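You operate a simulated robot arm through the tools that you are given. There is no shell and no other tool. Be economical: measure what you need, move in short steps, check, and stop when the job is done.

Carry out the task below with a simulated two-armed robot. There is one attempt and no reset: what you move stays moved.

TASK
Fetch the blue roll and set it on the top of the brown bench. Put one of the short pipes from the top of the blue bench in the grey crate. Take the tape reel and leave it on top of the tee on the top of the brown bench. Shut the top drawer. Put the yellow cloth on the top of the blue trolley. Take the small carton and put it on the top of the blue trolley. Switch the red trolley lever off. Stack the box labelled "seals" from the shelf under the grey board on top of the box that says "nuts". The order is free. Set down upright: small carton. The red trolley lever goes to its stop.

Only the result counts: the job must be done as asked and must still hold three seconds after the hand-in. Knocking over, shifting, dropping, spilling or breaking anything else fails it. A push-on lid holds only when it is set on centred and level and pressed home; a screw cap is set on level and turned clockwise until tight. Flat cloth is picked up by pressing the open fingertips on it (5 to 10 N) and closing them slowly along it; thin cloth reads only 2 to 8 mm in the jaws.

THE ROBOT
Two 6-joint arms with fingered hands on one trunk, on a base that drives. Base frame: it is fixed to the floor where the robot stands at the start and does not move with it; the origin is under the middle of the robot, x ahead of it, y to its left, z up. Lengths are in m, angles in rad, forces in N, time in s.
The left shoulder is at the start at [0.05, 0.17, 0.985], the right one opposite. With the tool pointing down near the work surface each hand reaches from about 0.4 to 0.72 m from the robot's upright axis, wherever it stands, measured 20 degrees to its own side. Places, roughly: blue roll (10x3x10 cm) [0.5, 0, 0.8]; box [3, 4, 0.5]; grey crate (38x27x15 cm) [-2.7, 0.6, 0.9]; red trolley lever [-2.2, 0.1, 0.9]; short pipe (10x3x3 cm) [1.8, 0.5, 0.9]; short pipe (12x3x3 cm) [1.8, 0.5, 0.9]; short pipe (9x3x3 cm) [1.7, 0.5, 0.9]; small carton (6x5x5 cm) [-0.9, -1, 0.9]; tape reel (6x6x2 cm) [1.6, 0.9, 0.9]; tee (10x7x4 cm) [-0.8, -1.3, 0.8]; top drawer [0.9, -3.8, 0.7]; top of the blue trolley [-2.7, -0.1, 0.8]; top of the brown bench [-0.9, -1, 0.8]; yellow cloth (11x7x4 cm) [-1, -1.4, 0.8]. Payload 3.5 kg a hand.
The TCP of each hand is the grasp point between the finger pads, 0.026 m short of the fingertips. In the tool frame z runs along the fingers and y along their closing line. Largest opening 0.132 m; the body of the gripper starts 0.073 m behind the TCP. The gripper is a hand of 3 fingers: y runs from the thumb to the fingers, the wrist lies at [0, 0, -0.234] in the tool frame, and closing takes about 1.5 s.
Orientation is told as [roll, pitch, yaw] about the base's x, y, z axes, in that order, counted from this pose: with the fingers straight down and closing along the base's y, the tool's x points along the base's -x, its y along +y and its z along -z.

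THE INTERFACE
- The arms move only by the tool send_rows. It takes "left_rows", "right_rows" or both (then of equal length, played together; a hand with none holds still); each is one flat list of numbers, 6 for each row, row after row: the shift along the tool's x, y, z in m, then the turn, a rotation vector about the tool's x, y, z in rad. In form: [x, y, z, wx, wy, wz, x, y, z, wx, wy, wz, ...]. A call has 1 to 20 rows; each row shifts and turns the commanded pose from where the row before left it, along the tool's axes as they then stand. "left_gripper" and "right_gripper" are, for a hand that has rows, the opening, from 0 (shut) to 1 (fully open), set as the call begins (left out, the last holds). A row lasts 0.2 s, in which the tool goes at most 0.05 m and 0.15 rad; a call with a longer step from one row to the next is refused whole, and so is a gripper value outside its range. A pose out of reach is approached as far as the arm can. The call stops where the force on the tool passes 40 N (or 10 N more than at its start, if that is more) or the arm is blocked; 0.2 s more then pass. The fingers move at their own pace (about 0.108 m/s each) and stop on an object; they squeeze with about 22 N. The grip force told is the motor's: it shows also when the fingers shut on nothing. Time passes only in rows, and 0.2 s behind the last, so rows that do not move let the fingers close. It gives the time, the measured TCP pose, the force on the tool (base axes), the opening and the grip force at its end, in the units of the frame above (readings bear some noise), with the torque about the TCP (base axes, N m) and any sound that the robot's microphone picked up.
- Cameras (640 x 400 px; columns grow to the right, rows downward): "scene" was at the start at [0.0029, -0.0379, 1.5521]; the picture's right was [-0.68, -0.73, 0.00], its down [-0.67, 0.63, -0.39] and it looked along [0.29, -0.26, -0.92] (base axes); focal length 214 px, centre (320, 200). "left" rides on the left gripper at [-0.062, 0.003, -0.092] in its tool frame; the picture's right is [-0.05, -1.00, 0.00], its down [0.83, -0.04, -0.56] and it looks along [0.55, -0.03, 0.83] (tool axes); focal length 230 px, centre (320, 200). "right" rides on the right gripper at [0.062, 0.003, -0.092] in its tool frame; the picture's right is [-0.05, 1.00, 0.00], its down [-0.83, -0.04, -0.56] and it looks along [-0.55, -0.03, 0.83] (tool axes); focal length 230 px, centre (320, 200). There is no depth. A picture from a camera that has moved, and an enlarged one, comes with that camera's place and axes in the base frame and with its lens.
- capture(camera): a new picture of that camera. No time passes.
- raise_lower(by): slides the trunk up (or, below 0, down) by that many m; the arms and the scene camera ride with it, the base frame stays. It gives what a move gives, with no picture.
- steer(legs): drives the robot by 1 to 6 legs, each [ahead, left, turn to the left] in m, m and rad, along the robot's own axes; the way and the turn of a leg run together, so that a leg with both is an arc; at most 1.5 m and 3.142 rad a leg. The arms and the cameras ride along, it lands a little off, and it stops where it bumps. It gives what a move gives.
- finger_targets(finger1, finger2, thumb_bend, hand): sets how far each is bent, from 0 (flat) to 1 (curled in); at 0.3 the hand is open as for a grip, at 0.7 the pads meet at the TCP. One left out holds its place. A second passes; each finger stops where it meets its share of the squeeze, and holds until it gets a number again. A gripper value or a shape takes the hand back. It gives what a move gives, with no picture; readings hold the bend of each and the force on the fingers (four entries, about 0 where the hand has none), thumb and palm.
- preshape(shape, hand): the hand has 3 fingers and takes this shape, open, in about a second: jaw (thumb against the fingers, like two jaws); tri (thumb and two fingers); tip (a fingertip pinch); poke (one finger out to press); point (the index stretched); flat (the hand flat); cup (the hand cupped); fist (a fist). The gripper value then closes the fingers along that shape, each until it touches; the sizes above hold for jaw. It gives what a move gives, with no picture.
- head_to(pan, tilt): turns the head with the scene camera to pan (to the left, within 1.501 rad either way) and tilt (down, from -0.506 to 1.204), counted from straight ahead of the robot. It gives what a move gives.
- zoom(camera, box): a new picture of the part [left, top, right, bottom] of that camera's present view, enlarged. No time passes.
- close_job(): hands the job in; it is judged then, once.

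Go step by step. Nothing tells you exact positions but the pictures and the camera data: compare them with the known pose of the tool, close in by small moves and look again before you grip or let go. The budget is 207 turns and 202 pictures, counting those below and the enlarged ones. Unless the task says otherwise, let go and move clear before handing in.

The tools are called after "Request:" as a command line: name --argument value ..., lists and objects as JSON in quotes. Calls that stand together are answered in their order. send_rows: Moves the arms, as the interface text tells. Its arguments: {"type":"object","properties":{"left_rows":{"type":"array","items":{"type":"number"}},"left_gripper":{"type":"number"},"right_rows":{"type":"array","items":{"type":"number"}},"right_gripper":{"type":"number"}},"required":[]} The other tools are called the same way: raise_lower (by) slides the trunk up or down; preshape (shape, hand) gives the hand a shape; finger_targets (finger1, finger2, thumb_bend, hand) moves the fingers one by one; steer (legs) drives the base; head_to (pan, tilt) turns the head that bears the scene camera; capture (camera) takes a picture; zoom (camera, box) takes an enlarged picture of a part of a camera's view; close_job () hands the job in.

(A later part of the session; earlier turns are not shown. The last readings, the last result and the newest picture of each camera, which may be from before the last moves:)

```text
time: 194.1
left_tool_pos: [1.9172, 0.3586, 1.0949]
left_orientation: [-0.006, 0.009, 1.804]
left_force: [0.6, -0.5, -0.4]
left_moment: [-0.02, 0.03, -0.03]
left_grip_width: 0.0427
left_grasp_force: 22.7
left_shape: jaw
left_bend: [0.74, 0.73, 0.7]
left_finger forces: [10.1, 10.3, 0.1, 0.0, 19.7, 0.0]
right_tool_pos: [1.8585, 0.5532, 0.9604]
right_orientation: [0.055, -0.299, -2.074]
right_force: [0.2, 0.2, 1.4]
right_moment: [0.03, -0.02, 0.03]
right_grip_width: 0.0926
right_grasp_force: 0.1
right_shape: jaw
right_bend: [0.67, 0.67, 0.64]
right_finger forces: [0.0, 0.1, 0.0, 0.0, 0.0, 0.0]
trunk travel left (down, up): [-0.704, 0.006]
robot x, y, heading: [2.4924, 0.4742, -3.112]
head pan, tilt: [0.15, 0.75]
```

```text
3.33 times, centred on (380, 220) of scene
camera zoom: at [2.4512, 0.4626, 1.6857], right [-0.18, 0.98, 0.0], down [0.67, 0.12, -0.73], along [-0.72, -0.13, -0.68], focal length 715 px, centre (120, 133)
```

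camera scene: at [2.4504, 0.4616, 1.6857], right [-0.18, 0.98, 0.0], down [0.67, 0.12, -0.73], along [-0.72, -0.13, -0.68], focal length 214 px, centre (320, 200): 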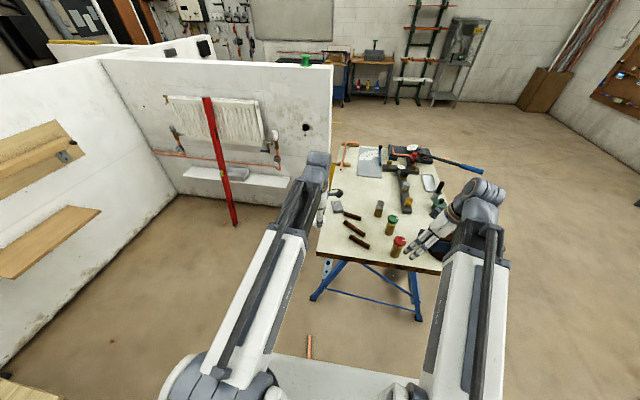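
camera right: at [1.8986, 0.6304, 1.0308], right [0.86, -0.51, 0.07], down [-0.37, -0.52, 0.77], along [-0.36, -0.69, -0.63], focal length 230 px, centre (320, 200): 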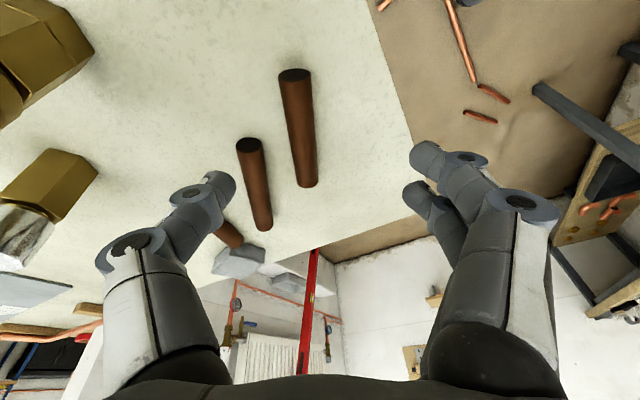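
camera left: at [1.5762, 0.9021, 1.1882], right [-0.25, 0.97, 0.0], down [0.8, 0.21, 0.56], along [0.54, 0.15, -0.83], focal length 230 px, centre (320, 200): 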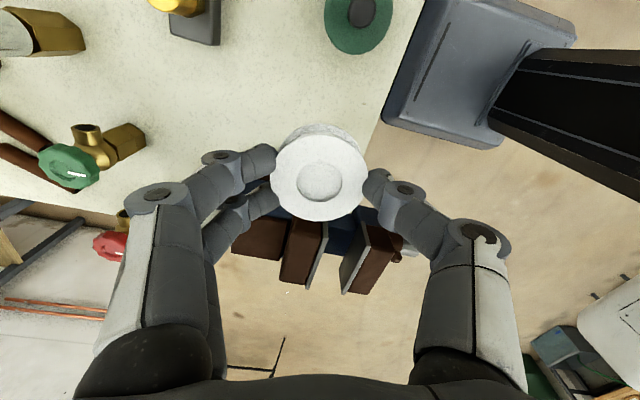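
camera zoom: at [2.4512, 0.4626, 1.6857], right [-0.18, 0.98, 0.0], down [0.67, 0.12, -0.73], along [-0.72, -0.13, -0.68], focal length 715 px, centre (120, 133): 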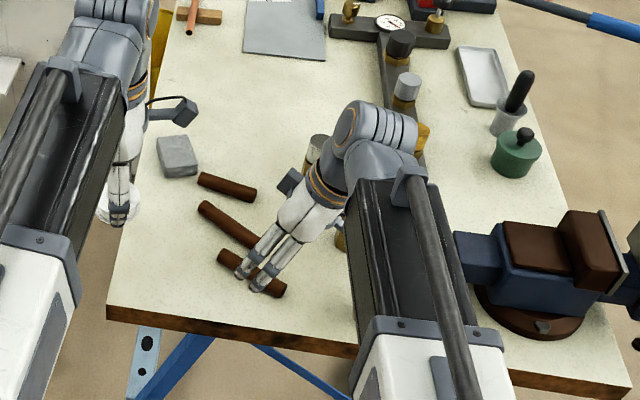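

Pipe 1 is between the fingers, pipe 2's end clear of the thumb. I lower to ≈ 0.905.

Request:
send_rows --right_rows '[0.0028, -0.0008, 0.02, 0, 0, 0, 0.0028, -0.0009, 0.02, 0, 0, 0, 0, 0, 0.01, 0, 0, 0, 0, 0, 0, 0, 0, 0]' --right_gripper 0.65

Request:
capture --camera "right"

Request:
zoom --camera "scene" --box '[300, 160, 460, 280]'

```text
time: 195.1
left_tool_pos: [1.918, 0.3578, 1.0942]
left_orientation: [-0.005, 0.009, 1.805]
left_force: [-0.1, 0.5, 0.3]
left_moment: [-0.02, -0.02, -0.01]
left_grip_width: 0.0428
left_grasp_force: 22.3
left_shape: jaw
left_bend: [0.74, 0.73, 0.7]
left_finger forces: [10.1, 10.4, 0.0, 0.0, 19.7, 0.1]
right_tool_pos: [1.8557, 0.5442, 0.9113]
right_orientation: [0.054, -0.299, -2.073]
right_force: [0.6, 0.2, 0.2]
right_moment: [0.01, 0.03, 0.01]
right_grip_width: 0.0863
right_grasp_force: 0.1
right_shape: jaw
right_bend: [0.7, 0.7, 0.67]
right_finger forces: [0.1, 0.1, 0.0, 0.0, 0.0, 0.1]
trunk travel left (down, up): [-0.704, 0.006]
robot x, y, heading: [2.4913, 0.4751, -3.109]
head pan, tilt: [0.15, 0.75]
```

```text
100 pictures are left
camera right: at [1.8948, 0.6202, 0.9813], right [0.86, -0.51, 0.07], down [-0.37, -0.52, 0.77], along [-0.36, -0.69, -0.63], focal length 230 px, centre (320, 200)
```

right: 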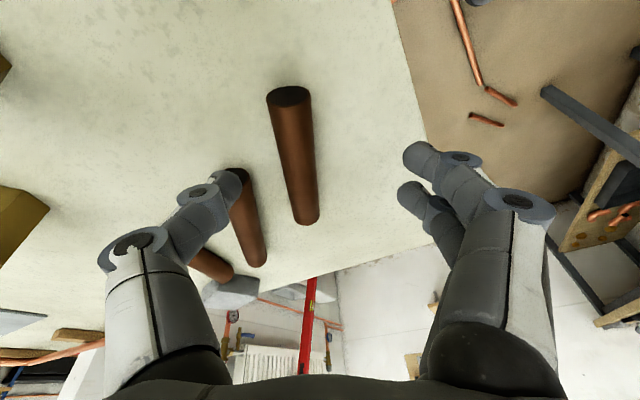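

```text
3.33 times, centred on (380, 220) of scene
camera zoom: at [2.4508, 0.4625, 1.6857], right [-0.18, 0.98, 0.0], down [0.67, 0.12, -0.73], along [-0.72, -0.13, -0.68], focal length 715 px, centre (120, 133)
```

zoom: 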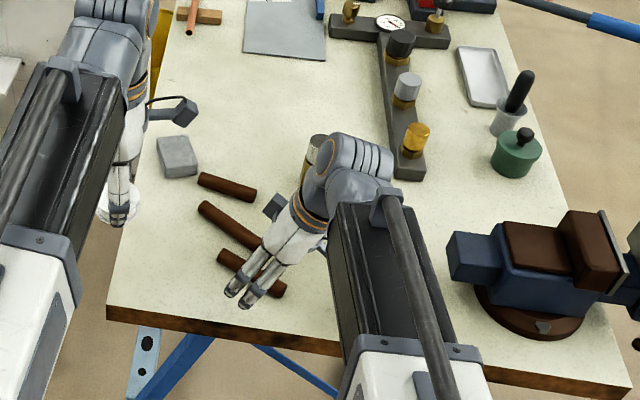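

The thumb is too near pipe 2's end. I shift along the pipe and outward a little.

Request:
send_rows --right_rows '[0.0116, 0.0081, -0.003, 0, 0, 0, 0, 0, 0, 0, 0, 0]' --right_gripper 0.6

Request:
zoom --camera "right" --box '[160, 60, 480, 300]'

```text
time: 195.7
left_tool_pos: [1.9163, 0.3592, 1.0948]
left_orientation: [-0.005, 0.008, 1.804]
left_force: [-0.3, 0.5, -0.3]
left_moment: [0.0, -0.01, 0.03]
left_grip_width: 0.043
left_grasp_force: 21.6
left_shape: jaw
left_bend: [0.74, 0.73, 0.7]
left_finger forces: [10.1, 10.2, 0.0, 0.1, 19.7, 0.0]
right_tool_pos: [1.867, 0.5515, 0.9103]
right_orientation: [0.054, -0.3, -2.074]
right_force: [-0.2, 0.5, 0.0]
right_moment: [0.02, 0.0, -0.03]
right_grip_width: 0.0797
right_grasp_force: 0.1
right_shape: jaw
right_bend: [0.71, 0.71, 0.71]
right_finger forces: [0.0, 0.0, 0.0, 0.0, 0.1, 0.1]
trunk travel left (down, up): [-0.704, 0.006]
robot x, y, heading: [2.4912, 0.4745, -3.107]
head pan, tilt: [0.15, 0.75]
```

```text
1.67 times, centred on (320, 180) of right
camera zoom: at [1.9075, 0.6267, 0.9805], right [0.86, -0.51, 0.07], down [-0.37, -0.52, 0.77], along [-0.36, -0.69, -0.63], focal length 384 px, centre (320, 233)
```

zoom: 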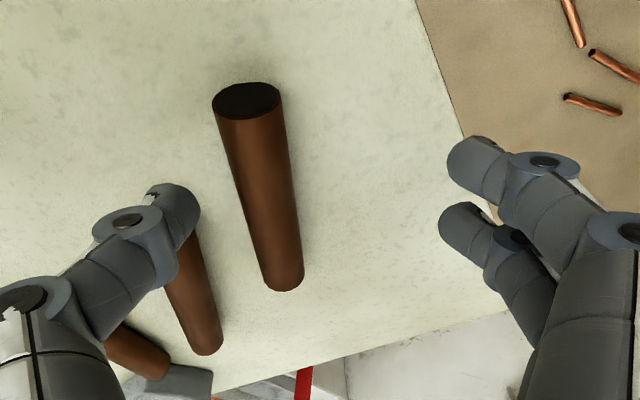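

The thumb clears pipe 2's end. I lower 8 mm and close.

Request:
send_rows --right_rows '[0.002, 0, 0.008, 0, 0, 0, 0, 0, 0, 0, 0, 0]'

Request:
send_rows --right_rows '[0, 0, 0, 0, 0, 0, 0, 0, 0, 0, 0, 0, 0, 0, 0, 0, 0, 0, 0, 0, 0, 0, 0, 0, 0, 0, 0, 0, 0, 0, 0, 0, 0, 0, 0, 0, 0, 0, 0, 0, 0, 0]' --right_gripper 0

Request:
capture --camera "right"

```text
time: 196.3
left_tool_pos: [1.9165, 0.3584, 1.0943]
left_orientation: [-0.005, 0.009, 1.804]
left_force: [0.1, -0.5, -1.0]
left_moment: [0.01, -0.01, 0.0]
left_grip_width: 0.0428
left_grasp_force: 21.9
left_shape: jaw
left_bend: [0.74, 0.73, 0.7]
left_finger forces: [10.1, 10.3, 0.1, 0.0, 19.7, 0.0]
right_tool_pos: [1.8683, 0.5502, 0.9015]
right_orientation: [0.054, -0.3, -2.073]
right_force: [-0.4, 0.4, -0.1]
right_moment: [0.0, -0.04, -0.01]
right_grip_width: 0.0797
right_grasp_force: 0.0
right_shape: jaw
right_bend: [0.71, 0.71, 0.71]
right_finger forces: [0.0, 0.0, 0.0, 0.0, 0.1, 0.0]
trunk travel left (down, up): [-0.704, 0.006]
robot x, y, heading: [2.4976, 0.474, -3.113]
head pan, tilt: [0.15, 0.75]
```

```text
time: 197.9
left_tool_pos: [1.9176, 0.3593, 1.0949]
left_orientation: [-0.006, 0.008, 1.805]
left_force: [-1.1, 0.5, -0.2]
left_moment: [0.0, -0.03, 0.0]
left_grip_width: 0.0427
left_grasp_force: 22.1
left_shape: jaw
left_bend: [0.74, 0.73, 0.7]
left_finger forces: [10.1, 10.3, 0.1, 0.0, 19.7, 0.1]
right_tool_pos: [1.8684, 0.5498, 0.9038]
right_orientation: [0.053, -0.3, -2.073]
right_force: [-3.1, 1.0, 15.3]
right_moment: [0.07, 0.13, -0.08]
right_grip_width: 0.0002
right_grasp_force: 22.2
right_shape: jaw
right_bend: [0.71, 0.68, 0.71]
right_finger forces: [10.2, 0.1, 0.0, 0.1, 25.5, 0.1]
trunk travel left (down, up): [-0.704, 0.006]
robot x, y, heading: [2.4927, 0.476, -3.108]
head pan, tilt: [0.15, 0.75]
```

```text
97 pictures are left
camera right: at [1.9081, 0.6268, 0.9735], right [0.86, -0.51, 0.07], down [-0.37, -0.52, 0.77], along [-0.36, -0.69, -0.63], focal length 230 px, centre (320, 200)
```

right: 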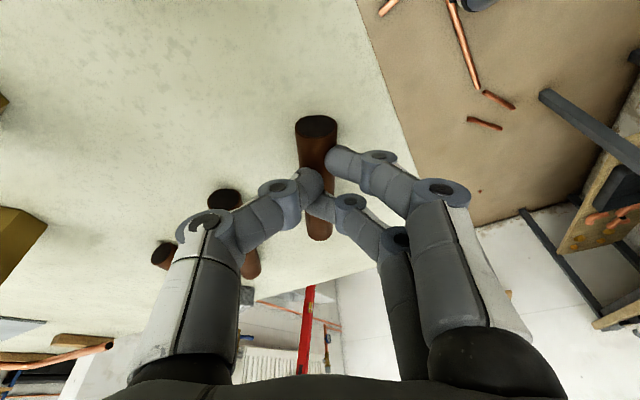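

The fingers closed over the top of the pipe. I reopen and check its place.

Request:
send_rows --right_rows '[0, 0, -0.006, 0, 0, 0, 0, 0, 0, 0, 0, 0, 0, 0, 0, 0, 0, 0, 0, 0, 0, 0, 0, 0, 0, 0, 0, 0, 0, 0]' --right_gripper 0.6

Request:
capture --camera "right"

```text
time: 199.1
left_tool_pos: [1.9162, 0.3591, 1.0946]
left_orientation: [-0.007, 0.009, 1.804]
left_force: [-0.3, -0.6, -0.5]
left_moment: [0.01, 0.02, -0.02]
left_grip_width: 0.0431
left_grasp_force: 22.7
left_shape: jaw
left_bend: [0.74, 0.73, 0.7]
left_finger forces: [10.0, 10.3, 0.0, 0.1, 19.7, 0.1]
right_tool_pos: [1.869, 0.5515, 0.909]
right_orientation: [0.053, -0.3, -2.073]
right_force: [-0.9, -0.6, 0.3]
right_moment: [-0.04, 0.0, -0.01]
right_grip_width: 0.0789
right_grasp_force: 0.0
right_shape: jaw
right_bend: [0.71, 0.71, 0.71]
right_finger forces: [0.0, 0.0, 0.0, 0.1, 0.0, 0.0]
trunk travel left (down, up): [-0.704, 0.006]
robot x, y, heading: [2.4906, 0.4727, -3.104]
head pan, tilt: [0.15, 0.75]
```

```text
96 pictures are left
camera right: at [1.9089, 0.6279, 0.9782], right [0.86, -0.51, 0.07], down [-0.37, -0.52, 0.77], along [-0.36, -0.69, -0.63], focal length 230 px, centre (320, 200)
```

right: 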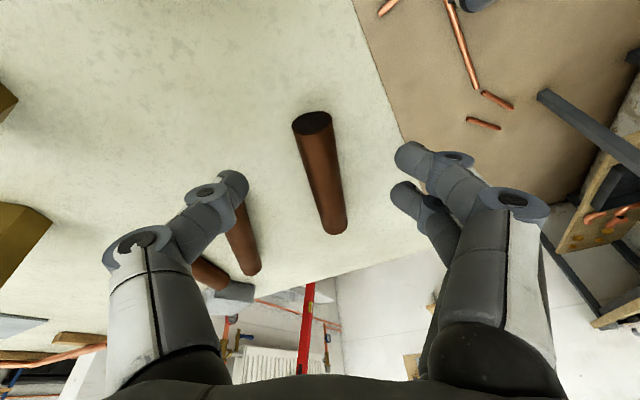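

The pipe now lies centred between the fingers. I lower further to ≈ 0.888 and close again.

Request:
send_rows --right_rows '[-0.003, 0, 0.012, 0, 0, 0, -0.002, 0, 0.0115, 0, 0, 0, 0, 0, 0, 0, 0, 0]'

Request:
capture --camera "right"

```text
time: 199.9
left_tool_pos: [1.9175, 0.3594, 1.0957]
left_orientation: [-0.006, 0.008, 1.804]
left_force: [0.6, 0.3, -1.0]
left_moment: [0.01, 0.03, 0.0]
left_grip_width: 0.0428
left_grasp_force: 21.6
left_shape: jaw
left_bend: [0.74, 0.73, 0.7]
left_finger forces: [10.1, 10.4, 0.1, 0.0, 19.7, 0.0]
right_tool_pos: [1.8641, 0.5399, 0.8882]
right_orientation: [0.052, -0.298, -2.075]
right_force: [1.7, 1.5, 6.0]
right_moment: [0.17, 0.28, -0.08]
right_grip_width: 0.0786
right_grasp_force: 0.1
right_shape: jaw
right_bend: [0.71, 0.71, 0.71]
right_finger forces: [0.0, 0.0, 0.0, 0.0, 6.3, 0.1]
trunk travel left (down, up): [-0.704, 0.006]
robot x, y, heading: [2.4931, 0.4749, -3.11]
head pan, tilt: [0.15, 0.75]
```

```text
95 pictures are left
camera right: at [1.9046, 0.6167, 0.9589], right [0.86, -0.51, 0.07], down [-0.37, -0.52, 0.77], along [-0.36, -0.69, -0.63], focal length 230 px, centre (320, 200)
```

right: 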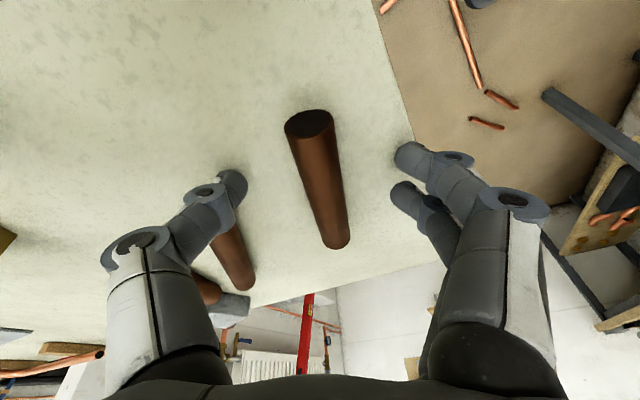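

Request:
send_rows --right_rows '[0, 0, -0.001, 0, 0, 0, 0, 0, 0, 0, 0, 0, 0, 0, 0, 0, 0, 0, 0, 0, 0, 0, 0, 0, 0, 0, 0, 0, 0, 0, 0, 0, 0, 0, 0, 0, 0, 0, 0, 0, 0, 0]' --right_gripper 0

Request:
capture --camera "right"

```text
time: 201.5
left_tool_pos: [1.9174, 0.3585, 1.0958]
left_orientation: [-0.007, 0.009, 1.806]
left_force: [-0.8, 0.5, -0.5]
left_moment: [0.03, -0.01, 0.03]
left_grip_width: 0.0429
left_grasp_force: 22.3
left_shape: jaw
left_bend: [0.74, 0.73, 0.7]
left_finger forces: [10.0, 10.3, 0.0, 0.1, 19.6, 0.0]
right_tool_pos: [1.8651, 0.5407, 0.8894]
right_orientation: [0.054, -0.3, -2.074]
right_force: [-0.1, 0.9, 0.7]
right_moment: [-0.02, 0.06, -0.02]
right_grip_width: 0.02
right_grasp_force: 22.0
right_shape: jaw
right_bend: [0.64, 0.63, 0.71]
right_finger forces: [7.4, 8.2, 0.1, 0.1, 16.3, 0.1]
trunk travel left (down, up): [-0.704, 0.006]
robot x, y, heading: [2.4901, 0.4727, -3.11]
head pan, tilt: [0.15, 0.75]
```

```text
94 pictures are left
camera right: at [1.9047, 0.6167, 0.959], right [0.86, -0.51, 0.07], down [-0.37, -0.52, 0.77], along [-0.36, -0.69, -0.63], focal length 230 px, centre (320, 200)
```

right: 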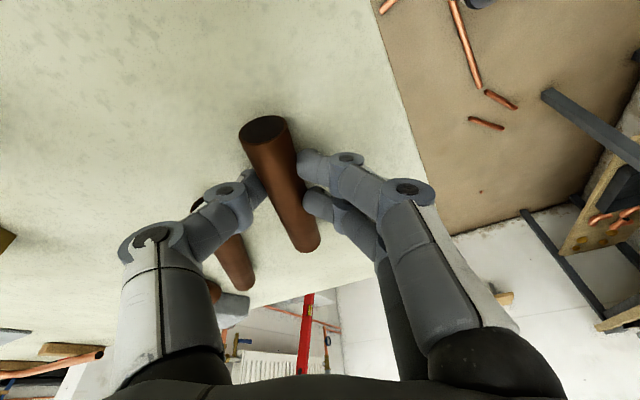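

The pipe is gripped. I lift gently.

Request:
send_rows --right_rows '[-0.003, 0.0006, -0.0095, 0, 0, 0, -0.006, 0.001, -0.019, 0, 0, 0, -0.009, 0.0015, -0.0285, 0, 0, 0, -0.012, 0.002, -0.038, 0, 0, 0, -0.012, 0.002, -0.038, 0, 0, 0, -0.012, 0.002, -0.038, 0, 0, 0]'

Request:
capture --camera "right"

```text
time: 202.9
left_tool_pos: [1.9172, 0.3591, 1.0948]
left_orientation: [-0.006, 0.011, 1.805]
left_force: [0.1, -0.4, -1.1]
left_moment: [0.0, -0.02, 0.0]
left_grip_width: 0.0429
left_grasp_force: 22.5
left_shape: jaw
left_bend: [0.74, 0.73, 0.7]
left_finger forces: [10.1, 10.4, 0.1, 0.1, 19.7, 0.0]
right_tool_pos: [1.8624, 0.5394, 1.072]
right_orientation: [0.054, -0.3, -2.073]
right_force: [0.2, 0.6, -0.7]
right_moment: [0.02, -0.03, 0.02]
right_grip_width: 0.0196
right_grasp_force: 21.9
right_shape: jaw
right_bend: [0.64, 0.63, 0.71]
right_finger forces: [7.7, 8.0, 0.0, 0.0, 15.9, 0.0]
trunk travel left (down, up): [-0.704, 0.006]
robot x, y, heading: [2.4926, 0.4739, -3.106]
head pan, tilt: [0.15, 0.75]
```

```text
93 pictures are left
camera right: at [1.9014, 0.6155, 1.1414], right [0.86, -0.51, 0.07], down [-0.37, -0.52, 0.77], along [-0.36, -0.69, -0.63], focal length 230 px, centre (320, 200)
```

right: 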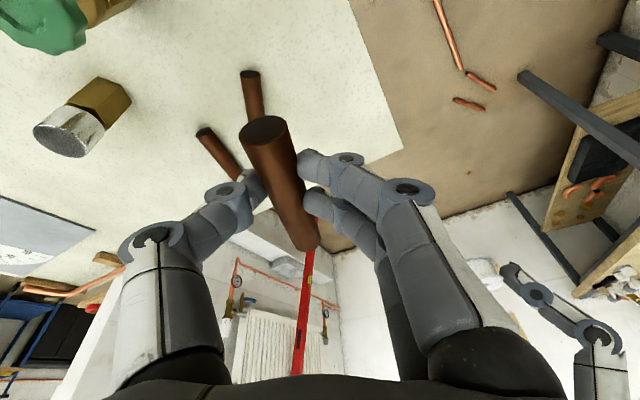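

The pipe is held. I drive with both objects back to the brown bench.

Request:
steer --legs '[[-0.1, 0, -0.035], [0, -1.3, 0], [1.4, 0, 0], [1.35, 0, 0], [0, 1.3, 0], [0, 1.4, 0]]'

Request:
head_to --pan 0 --tilt 0.8

Request:
capture --camera "scene"

Request:
capture --camera "left"

```text
time: 235.7
left_tool_pos: [-0.6896, -0.8821, 1.0956]
left_orientation: [-0.006, 0.009, 1.779]
left_force: [1.1, 0.3, -0.8]
left_moment: [-0.04, -0.03, 0.01]
left_grip_width: 0.0428
left_grasp_force: 22.2
left_shape: jaw
left_bend: [0.74, 0.73, 0.7]
left_finger forces: [10.0, 10.3, 0.1, 0.0, 19.6, 0.1]
right_tool_pos: [-0.7409, -0.6987, 1.0713]
right_orientation: [0.053, -0.3, -2.101]
right_force: [0.5, 0.4, -0.4]
right_moment: [0.01, -0.03, 0.02]
right_grip_width: 0.0199
right_grasp_force: 22.2
right_shape: jaw
right_bend: [0.64, 0.63, 0.71]
right_finger forces: [7.9, 8.0, 0.0, 0.1, 16.0, 0.0]
trunk travel left (down, up): [-0.704, 0.006]
robot x, y, heading: [-0.107, -0.7812, -3.139]
head pan, tilt: [0.15, 0.75]
```

```text
time: 236.3
left_tool_pos: [-0.6895, -0.8828, 1.096]
left_orientation: [-0.006, 0.008, 1.78]
left_force: [-0.3, -0.6, -0.6]
left_moment: [0.02, 0.01, -0.04]
left_grip_width: 0.0428
left_grasp_force: 22.3
left_shape: jaw
left_bend: [0.74, 0.73, 0.7]
left_finger forces: [10.1, 10.3, 0.0, 0.1, 19.6, 0.0]
right_tool_pos: [-0.7414, -0.7003, 1.0701]
right_orientation: [0.053, -0.301, -2.1]
right_force: [-0.4, 0.0, -0.7]
right_moment: [0.02, 0.0, -0.01]
right_grip_width: 0.0198
right_grasp_force: 22.2
right_shape: jaw
right_bend: [0.64, 0.63, 0.71]
right_finger forces: [7.8, 7.9, 0.0, 0.1, 15.9, 0.0]
trunk travel left (down, up): [-0.704, 0.006]
robot x, y, heading: [-0.1133, -0.7836, -3.137]
head pan, tilt: [0.0, 0.799]
```

```text
92 pictures are left
camera scene: at [-0.1518, -0.7807, 1.6817], right [-0.01, 1.0, 0.0], down [0.72, 0.0, -0.7], along [-0.7, 0.0, -0.72], focal length 214 px, centre (320, 200)
```

scene: 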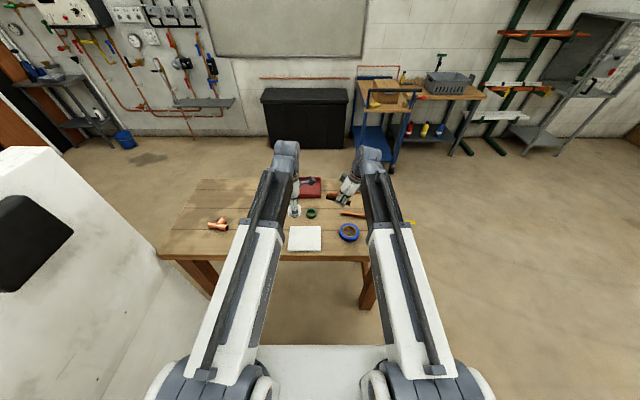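

```text
91 pictures are left
camera left: at [-0.7058, -0.8215, 1.1875], right [0.97, 0.26, 0.0], down [0.21, -0.8, 0.56], along [0.15, -0.54, -0.83], focal length 230 px, centre (320, 200)
```

left: 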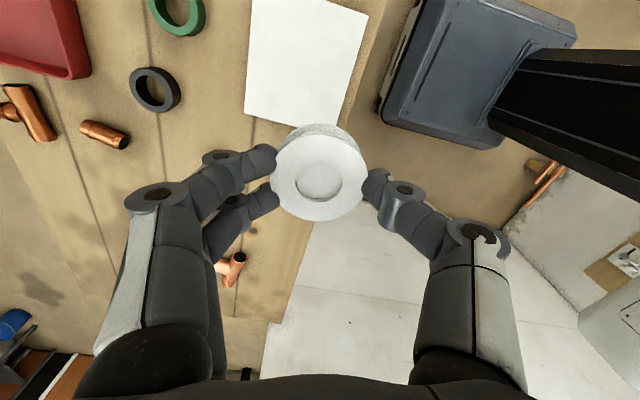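

The tee is at ≈ (-0.79, -1.285). I move the robot so the left hand comes over it.

Request:
steer --legs '[[0, 0.36, 0], [0.1, 0, 0]]'

Request:
capture --camera "left"

Request:
capture --camera "right"

Request:
zoom --camera "scene" --box '[200, 160, 400, 285]'

```text
time: 239.4
left_tool_pos: [-0.7917, -1.2411, 1.094]
left_orientation: [-0.008, 0.008, 1.765]
left_force: [-0.5, 0.0, -1.2]
left_moment: [0.0, -0.05, 0.03]
left_grip_width: 0.043
left_grasp_force: 22.5
left_shape: jaw
left_bend: [0.74, 0.73, 0.7]
left_finger forces: [10.1, 10.3, 0.0, 0.0, 19.7, 0.1]
right_tool_pos: [-0.8405, -1.0575, 1.0702]
right_orientation: [0.056, -0.299, -2.113]
right_force: [0.0, 0.2, -0.7]
right_moment: [-0.01, -0.04, -0.01]
right_grip_width: 0.0196
right_grasp_force: 21.8
right_shape: jaw
right_bend: [0.64, 0.63, 0.71]
right_finger forces: [7.8, 7.8, 0.0, 0.0, 15.9, 0.0]
trunk travel left (down, up): [-0.704, 0.006]
robot x, y, heading: [-0.2126, -1.1494, 3.131]
head pan, tilt: [0.0, 0.799]
```

```text
90 pictures are left
camera left: at [-0.8078, -1.1793, 1.1866], right [0.97, 0.24, 0.01], down [0.2, -0.8, 0.56], along [0.14, -0.54, -0.83], focal length 230 px, centre (320, 200)
```

left: 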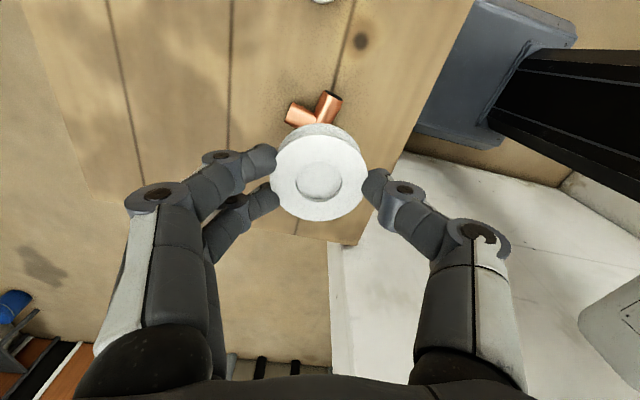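

```text
89 pictures are left
camera right: at [-0.798, -0.9834, 1.1401], right [0.84, -0.54, 0.07], down [-0.39, -0.5, 0.77], along [-0.39, -0.67, -0.63], focal length 230 px, centre (320, 200)
```

right: 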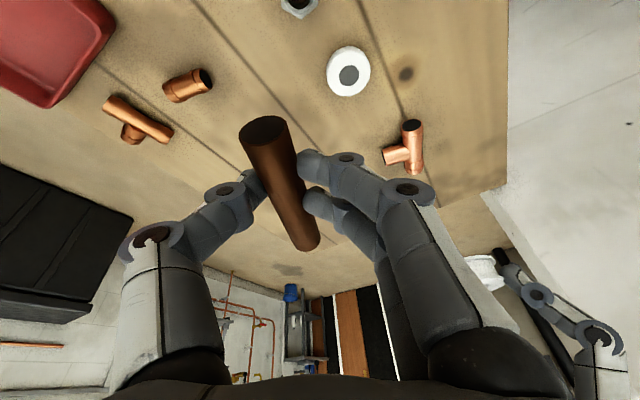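

```text
3.20 times, centred on (300, 222) of scene
camera zoom: at [-0.254, -1.1457, 1.6816], right [0.01, 1.0, 0.0], down [0.72, -0.01, -0.7], along [-0.7, 0.01, -0.72], focal length 686 px, centre (384, 128)
```

zoom: 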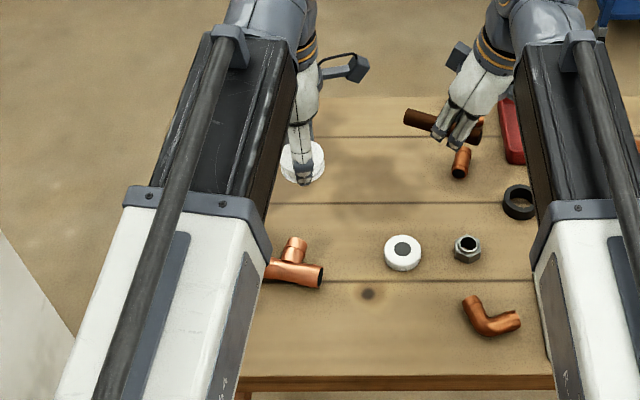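

Tee: run centre ≈ (-0.785, -1.289) along y, branch toward -x to -0.83, top ≈ 0.86. I aim the reel centre at (-0.80, -1.283) and lower to 0.93 first.

Request:
send_rows --left_rows '[0.0195, 0.0096, 0.03, 0, 0, 0, 0.0195, 0.0096, 0.03, 0, 0, 0, 0, 0, 0.045, 0, 0, 0, 0, 0, 0.045, 0, 0, 0, 0, 0, 0, 0, 0, 0]'

Request:
capture --camera "left"

Request:
zoom --camera "right" --box '[350, 100, 590, 300]'

Request:
zoom --camera "scene" --box '[240, 180, 360, 270]'

```text
time: 240.6
left_tool_pos: [-0.8013, -1.2838, 0.9472]
left_orientation: [-0.004, 0.009, 1.765]
left_force: [0.4, -0.6, -1.1]
left_moment: [-0.04, -0.01, -0.01]
left_grip_width: 0.0427
left_grasp_force: 21.7
left_shape: jaw
left_bend: [0.74, 0.73, 0.7]
left_finger forces: [10.2, 10.4, 0.1, 0.1, 19.6, 0.0]
right_tool_pos: [-0.8392, -1.0581, 1.0708]
right_orientation: [0.054, -0.301, -2.113]
right_force: [-0.3, 0.6, -0.8]
right_moment: [-0.01, 0.0, 0.05]
right_grip_width: 0.0198
right_grasp_force: 22.3
right_shape: jaw
right_bend: [0.64, 0.63, 0.71]
right_finger forces: [7.8, 7.9, 0.0, 0.0, 15.9, 0.0]
trunk travel left (down, up): [-0.704, 0.006]
robot x, y, heading: [-0.2116, -1.1479, 3.136]
head pan, tilt: [0.0, 0.799]
```

```text
87 pictures are left
camera left: at [-0.8156, -1.2224, 1.0404], right [0.97, 0.24, 0.0], down [0.2, -0.8, 0.56], along [0.14, -0.54, -0.83], focal length 230 px, centre (320, 200)
```

left: 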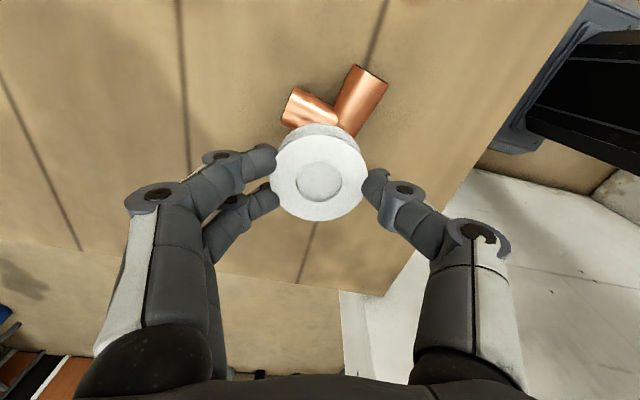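

```text
2.00 times, centred on (470, 200) of right
camera zoom: at [-0.7965, -0.9834, 1.141], right [0.84, -0.54, 0.07], down [-0.39, -0.5, 0.77], along [-0.39, -0.67, -0.63], focal length 460 px, centre (20, 200)
```

zoom: 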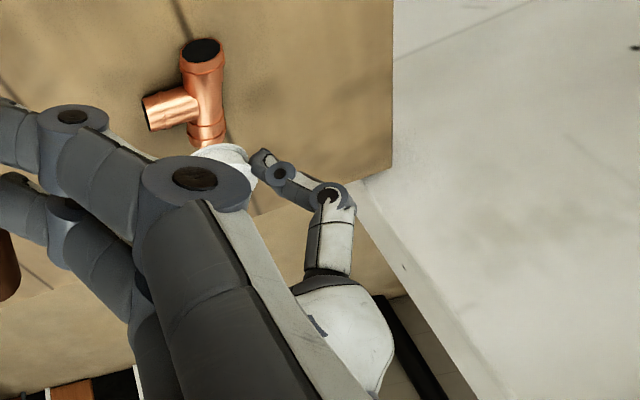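

```text
4.44 times, centred on (300, 225) of scene
camera zoom: at [-0.2518, -1.1457, 1.6817], right [0.01, 1.0, 0.0], down [0.72, -0.01, -0.7], along [-0.7, 0.01, -0.72], focal length 953 px, centre (409, 89)
```

zoom: 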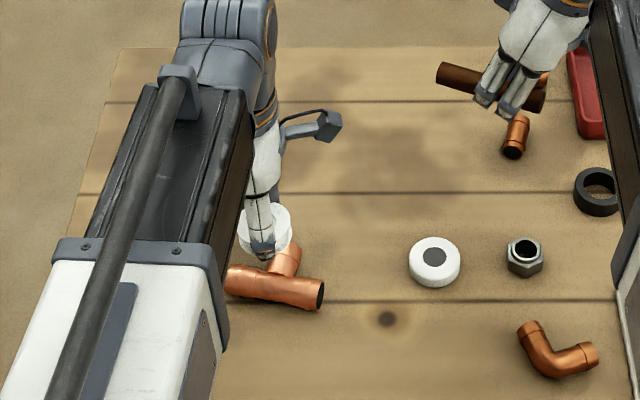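

Reel and tee line up; I fine-tune by a few millimetres and lower close to contact.

Request:
send_rows --left_rows '[-0.0055, -0.003, 0.02, 0, 0, 0, 0, 0, 0.02, 0, 0, 0, 0, 0, 0.003, 0, 0, 0, 0, 0, 0, 0, 0, 0]'

Request:
zoom --camera "scene" --box '[260, 200, 330, 250]'

Request:
capture --camera "left"

```text
time: 241.6
left_tool_pos: [-0.7993, -1.2786, 0.9035]
left_orientation: [-0.005, 0.01, 1.765]
left_force: [-0.4, 0.1, -1.2]
left_moment: [0.01, 0.0, 0.0]
left_grip_width: 0.0429
left_grasp_force: 21.9
left_shape: jaw
left_bend: [0.74, 0.73, 0.7]
left_finger forces: [10.2, 10.4, 0.0, 0.0, 19.7, 0.1]
right_tool_pos: [-0.8386, -1.0575, 1.0705]
right_orientation: [0.054, -0.3, -2.113]
right_force: [-0.3, 0.0, -0.4]
right_moment: [-0.03, -0.03, 0.03]
right_grip_width: 0.0196
right_grasp_force: 22.3
right_shape: jaw
right_bend: [0.64, 0.63, 0.71]
right_finger forces: [7.9, 7.9, 0.0, 0.0, 15.8, 0.0]
trunk travel left (down, up): [-0.704, 0.006]
robot x, y, heading: [-0.211, -1.1479, 3.134]
head pan, tilt: [0.0, 0.799]
```

```text
8.00 times, centred on (295, 225) of scene
camera zoom: at [-0.2518, -1.1457, 1.6817], right [0.01, 1.0, 0.0], down [0.72, -0.01, -0.7], along [-0.7, 0.01, -0.72], focal length 1716 px, centre (520, 0)
```

zoom: 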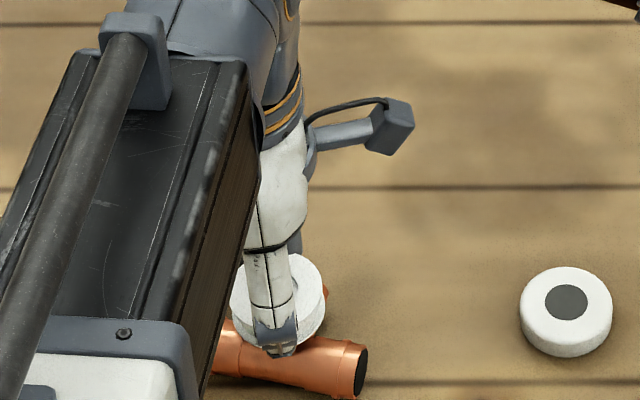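

```text
83 pictures are left
camera left: at [-0.8144, -1.2175, 0.9965], right [0.97, 0.24, 0.0], down [0.2, -0.8, 0.56], along [0.14, -0.54, -0.83], focal length 230 px, centre (320, 200)
```

left: 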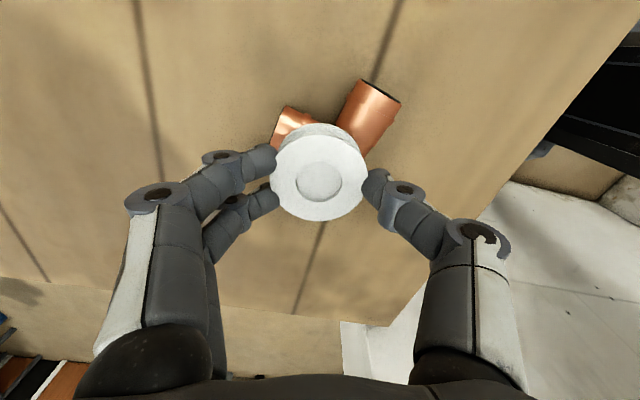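

Close to contact; I lower in 3 mm steps.

Request:
send_rows --left_rows '[0, 0, 0.003, 0, 0, 0, 0, 0, 0.003, 0, 0, 0]'

Request:
send_rows --left_rows '[0, 0, 0.002, 0, 0, 0, 0, 0, 0.002, 0, 0, 0]'

```text
time: 242.2
left_tool_pos: [-0.7992, -1.2789, 0.897]
left_orientation: [-0.004, 0.008, 1.765]
left_force: [0.4, 0.3, 0.2]
left_moment: [0.0, 0.01, 0.0]
left_grip_width: 0.0429
left_grasp_force: 21.1
left_shape: jaw
left_bend: [0.74, 0.74, 0.7]
left_finger forces: [10.4, 10.5, 0.0, 0.0, 20.0, 0.1]
right_tool_pos: [-0.8399, -1.0589, 1.0711]
right_orientation: [0.053, -0.301, -2.114]
right_force: [0.2, 0.2, -1.2]
right_moment: [0.01, -0.02, 0.02]
right_grip_width: 0.0197
right_grasp_force: 22.0
right_shape: jaw
right_bend: [0.64, 0.63, 0.71]
right_finger forces: [7.8, 7.9, 0.0, 0.0, 15.8, 0.0]
trunk travel left (down, up): [-0.704, 0.006]
robot x, y, heading: [-0.2106, -1.1464, 3.135]
head pan, tilt: [0.0, 0.799]
```

```text
time: 242.8
left_tool_pos: [-0.7982, -1.2777, 0.8946]
left_orientation: [-0.001, 0.009, 1.765]
left_force: [0.1, -2.7, 26.9]
left_moment: [-0.08, 0.03, 0.04]
left_grip_width: 0.0443
left_grasp_force: 21.9
left_shape: jaw
left_bend: [0.74, 0.74, 0.71]
left_finger forces: [13.0, 13.7, 0.0, 0.0, 25.2, 0.0]
right_tool_pos: [-0.8374, -1.0582, 1.0734]
right_orientation: [0.051, -0.3, -2.113]
right_force: [-0.3, 0.9, -0.3]
right_moment: [0.0, -0.02, 0.0]
right_grip_width: 0.0197
right_grasp_force: 21.2
right_shape: jaw
right_bend: [0.64, 0.63, 0.71]
right_finger forces: [7.8, 8.0, 0.0, 0.1, 15.9, 0.0]
trunk travel left (down, up): [-0.704, 0.006]
robot x, y, heading: [-0.212, -1.1478, 3.139]
head pan, tilt: [0.0, 0.799]
```

The reel rests on the tee. I relieve the pressure and open the fingers.

Request:
send_rows --left_rows '[0, 0, -0.002, 0, 0, 0, 0, 0, 0, 0, 0, 0]'

Request:
send_rows --left_rows '[0, 0, 0, 0, 0, 0, 0, 0, 0, 0, 0, 0, 0, 0, 0, 0, 0, 0, 0, 0, 0, 0, 0, 0]' --left_gripper 0.6

Request:
capture --camera "left"

```text
time: 243.4
left_tool_pos: [-0.7988, -1.2784, 0.8945]
left_orientation: [-0.003, 0.008, 1.765]
left_force: [-0.1, -4.9, 22.4]
left_moment: [-0.07, 0.05, -0.01]
left_grip_width: 0.0441
left_grasp_force: 22.6
left_shape: jaw
left_bend: [0.74, 0.74, 0.71]
left_finger forces: [12.6, 13.9, 0.0, 0.1, 24.8, 0.1]
right_tool_pos: [-0.8385, -1.0569, 1.0726]
right_orientation: [0.053, -0.3, -2.113]
right_force: [0.1, 0.7, 0.4]
right_moment: [0.01, -0.03, 0.0]
right_grip_width: 0.0197
right_grasp_force: 22.0
right_shape: jaw
right_bend: [0.64, 0.63, 0.71]
right_finger forces: [7.8, 7.8, 0.0, 0.0, 15.9, 0.1]
trunk travel left (down, up): [-0.704, 0.006]
robot x, y, heading: [-0.2086, -1.1478, 3.136]
head pan, tilt: [0.0, 0.799]
```

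```text
time: 244.4
left_tool_pos: [-0.7997, -1.2778, 0.8945]
left_orientation: [-0.006, 0.009, 1.764]
left_force: [-0.5, -0.1, -0.7]
left_moment: [-0.01, -0.01, 0.02]
left_grip_width: 0.0787
left_grasp_force: 0.0
left_shape: jaw
left_bend: [0.71, 0.71, 0.71]
left_finger forces: [0.0, 0.0, 0.0, 0.0, 0.0, 0.1]
right_tool_pos: [-0.8403, -1.0576, 1.0697]
right_orientation: [0.053, -0.301, -2.113]
right_force: [0.1, 0.4, -0.3]
right_moment: [0.05, -0.01, -0.02]
right_grip_width: 0.0195
right_grasp_force: 22.6
right_shape: jaw
right_bend: [0.64, 0.63, 0.71]
right_finger forces: [7.8, 7.9, 0.1, 0.1, 15.9, 0.0]
trunk travel left (down, up): [-0.704, 0.006]
robot x, y, heading: [-0.2149, -1.1458, 3.131]
head pan, tilt: [0.0, 0.799]
```

```text
82 pictures are left
camera left: at [-0.815, -1.2161, 0.9871], right [0.97, 0.24, 0.0], down [0.2, -0.8, 0.56], along [0.14, -0.54, -0.83], focal length 230 px, centre (320, 200)
```

left: 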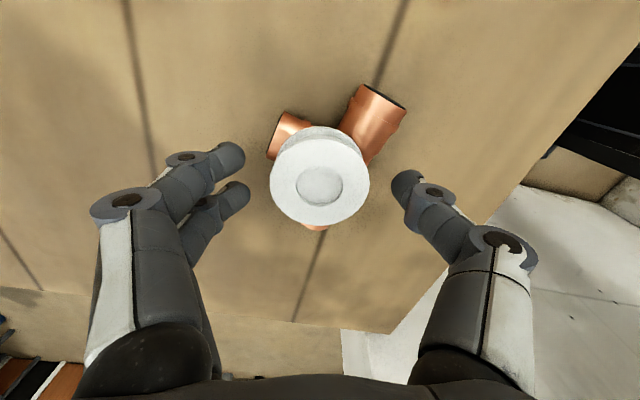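

The reel sits level on the tee. I rise straight up and verify.

Request:
send_rows --left_rows '[0, 0, -0.01, 0, 0, 0, 0, 0, -0.02, 0, 0, 0, 0, 0, -0.04, 0, 0, 0, 0, 0, -0.045, 0, 0, 0, 0, 0, -0.045, 0, 0, 0, 0, 0, -0.04, 0, 0, 0]'

Request:
capture --camera "left"

Request:
zoom --camera "right" --box '[350, 100, 510, 220]'

```text
time: 245.8
left_tool_pos: [-0.7992, -1.2791, 1.0962]
left_orientation: [-0.006, 0.009, 1.764]
left_force: [-0.7, -1.2, -0.7]
left_moment: [-0.03, 0.01, 0.03]
left_grip_width: 0.0787
left_grasp_force: 0.1
left_shape: jaw
left_bend: [0.71, 0.71, 0.71]
left_finger forces: [0.1, 0.0, 0.0, 0.0, 0.0, 0.1]
right_tool_pos: [-0.8398, -1.0572, 1.0699]
right_orientation: [0.053, -0.3, -2.113]
right_force: [0.3, 0.6, -0.5]
right_moment: [-0.02, -0.02, -0.01]
right_grip_width: 0.0195
right_grasp_force: 22.4
right_shape: jaw
right_bend: [0.64, 0.63, 0.71]
right_finger forces: [7.8, 7.9, 0.1, 0.0, 15.9, 0.1]
trunk travel left (down, up): [-0.704, 0.006]
robot x, y, heading: [-0.2105, -1.1443, 3.136]
head pan, tilt: [0.0, 0.799]
```

```text
81 pictures are left
camera left: at [-0.8154, -1.2178, 1.1887], right [0.97, 0.24, 0.01], down [0.2, -0.8, 0.56], along [0.14, -0.54, -0.83], focal length 230 px, centre (320, 200)
```

left: 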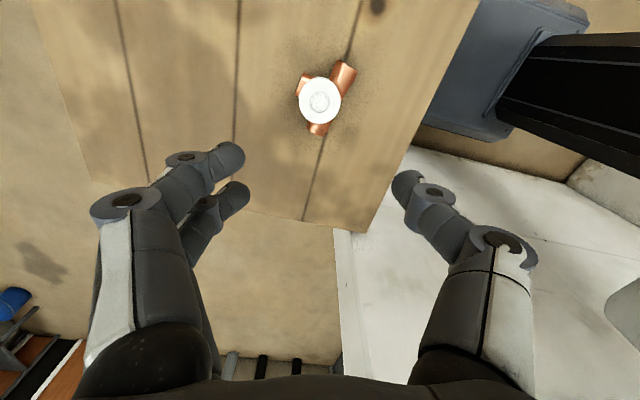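

```text
3.33 times, centred on (430, 160) of right
camera zoom: at [-0.7964, -0.9834, 1.141], right [0.84, -0.54, 0.07], down [-0.39, -0.5, 0.77], along [-0.39, -0.67, -0.63], focal length 767 px, centre (-47, 333)
```

zoom: 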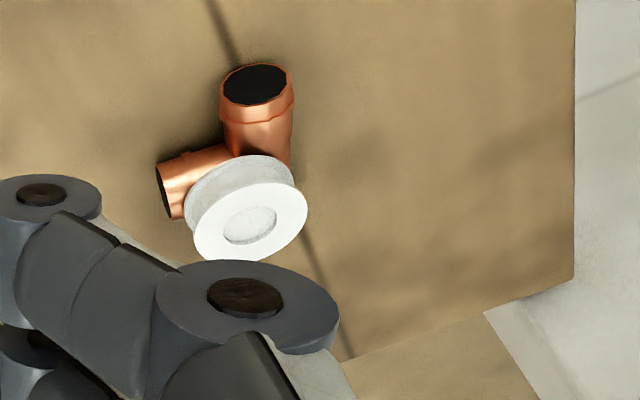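

Reel placed. Now to the grey crate: I strafe past the bench and drive toward it.

Request:
steer --legs '[[0.05, -0.9, 0], [0, -0.8, 0], [1.2, 0, 0], [0.4, 0, 0]]'

Request:
head_to --pan -0.1 --tilt 0.75

Request:
capture --camera "scene"

Request:
capture --camera "right"

```text
time: 262.1
left_tool_pos: [-2.4202, 0.4647, 1.0947]
left_orientation: [-0.006, 0.01, 1.748]
left_force: [0.2, -0.3, 0.2]
left_moment: [-0.02, 0.0, -0.02]
left_grip_width: 0.0788
left_grasp_force: 0.1
left_shape: jaw
left_bend: [0.71, 0.71, 0.71]
left_finger forces: [0.0, 0.0, 0.0, 0.0, 0.0, 0.0]
right_tool_pos: [-2.4572, 0.6857, 1.0708]
right_orientation: [0.054, -0.3, -2.131]
right_force: [-0.3, 0.1, -0.6]
right_moment: [0.02, -0.04, 0.01]
right_grip_width: 0.0196
right_grasp_force: 21.5
right_shape: jaw
right_bend: [0.64, 0.63, 0.71]
right_finger forces: [7.9, 7.9, 0.1, 0.0, 15.8, 0.0]
trunk travel left (down, up): [-0.704, 0.006]
robot x, y, heading: [-1.8288, 0.5848, 3.114]
head pan, tilt: [0.0, 0.799]
```

```text
time: 262.8
left_tool_pos: [-2.4207, 0.4643, 1.0947]
left_orientation: [-0.005, 0.009, 1.749]
left_force: [0.2, 0.2, 0.5]
left_moment: [0.0, 0.01, 0.01]
left_grip_width: 0.0787
left_grasp_force: 0.1
left_shape: jaw
left_bend: [0.71, 0.71, 0.71]
left_finger forces: [0.0, 0.0, 0.1, 0.0, 0.0, 0.0]
right_tool_pos: [-2.4554, 0.6854, 1.071]
right_orientation: [0.054, -0.3, -2.129]
right_force: [0.5, -0.2, -0.2]
right_moment: [-0.03, 0.04, 0.02]
right_grip_width: 0.0197
right_grasp_force: 21.8
right_shape: jaw
right_bend: [0.64, 0.63, 0.71]
right_finger forces: [8.0, 7.8, 0.1, 0.0, 15.9, 0.0]
trunk travel left (down, up): [-0.704, 0.006]
robot x, y, heading: [-1.8283, 0.5828, 3.116]
head pan, tilt: [-0.099, 0.75]
```

```text
79 pictures are left
camera scene: at [-1.8713, 0.5967, 1.6857], right [0.12, 0.99, 0.0], down [0.68, -0.08, -0.73], along [-0.73, 0.09, -0.68], focal length 214 px, centre (320, 200)
```

scene: 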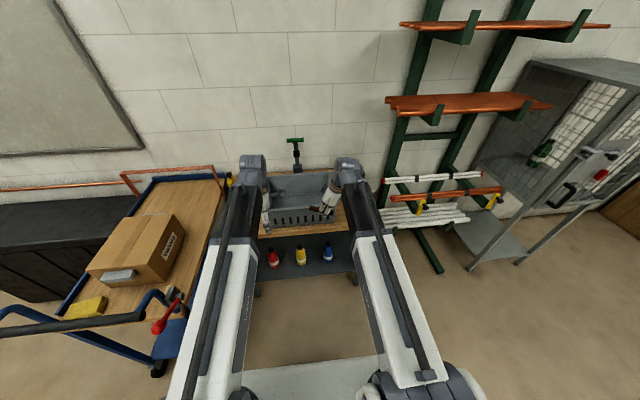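

```text
78 pictures are left
camera right: at [-2.4118, 0.7594, 1.1409], right [0.83, -0.56, 0.07], down [-0.4, -0.5, 0.77], along [-0.4, -0.67, -0.63], focal length 230 px, centre (320, 200)
```

right: 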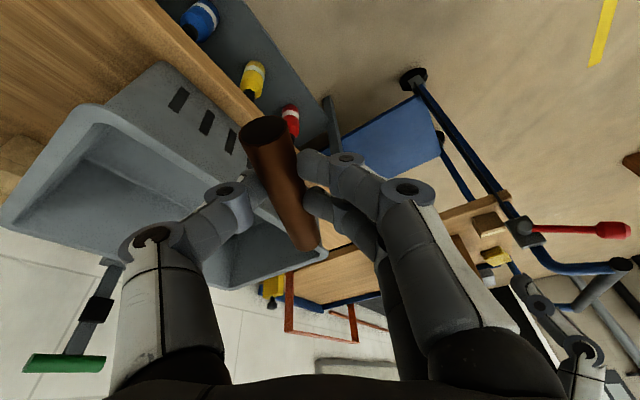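

The crate spans x -2.62…-2.88, y 0.43…0.80. I drive forward so the pipe is above it.

Request:
steer --legs '[[0.27, 0.05, 0]]'

Request:
capture --camera "right"

Request:
capture --camera "scene"

```text
time: 264.7
left_tool_pos: [-2.6912, 0.4182, 1.0952]
left_orientation: [-0.004, 0.008, 1.753]
left_force: [-0.6, -0.6, 0.7]
left_moment: [0.0, -0.01, 0.01]
left_grip_width: 0.0788
left_grasp_force: 0.0
left_shape: jaw
left_bend: [0.71, 0.71, 0.71]
left_finger forces: [0.0, 0.1, 0.0, 0.0, 0.0, 0.1]
right_tool_pos: [-2.7265, 0.6396, 1.07]
right_orientation: [0.052, -0.301, -2.127]
right_force: [-0.5, -0.2, -1.1]
right_moment: [0.0, -0.04, 0.02]
right_grip_width: 0.0193
right_grasp_force: 21.9
right_shape: jaw
right_bend: [0.64, 0.63, 0.71]
right_finger forces: [7.8, 7.8, 0.0, 0.0, 15.9, 0.1]
trunk travel left (down, up): [-0.704, 0.006]
robot x, y, heading: [-2.1003, 0.5452, 3.119]
head pan, tilt: [-0.099, 0.75]
```

```text
77 pictures are left
camera right: at [-2.6828, 0.7139, 1.1405], right [0.83, -0.55, 0.07], down [-0.39, -0.5, 0.77], along [-0.39, -0.67, -0.63], focal length 230 px, centre (320, 200)
```

right: 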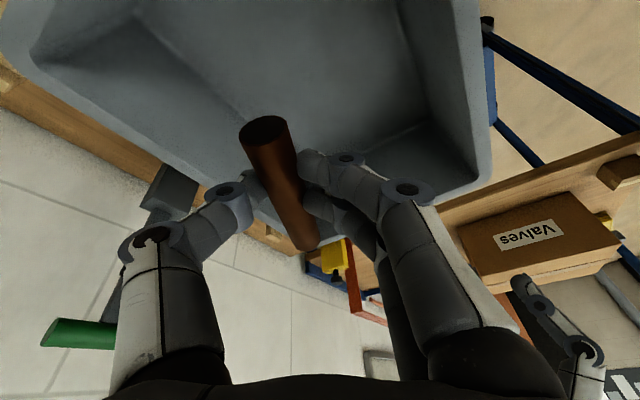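

```text
76 pictures are left
camera scene: at [-2.1421, 0.5531, 1.6857], right [0.12, 0.99, 0.0], down [0.68, -0.08, -0.73], along [-0.73, 0.09, -0.68], focal length 214 px, centre (320, 200)
```

scene: 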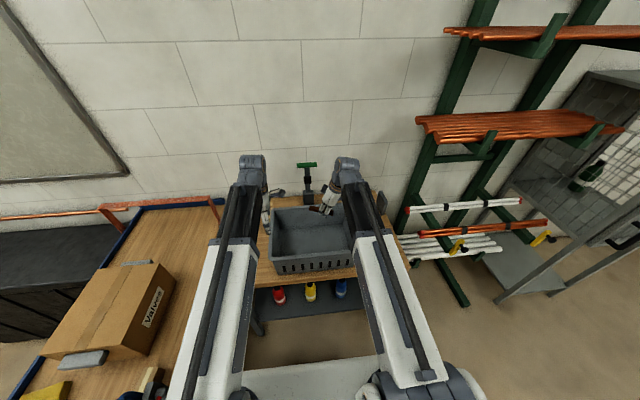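

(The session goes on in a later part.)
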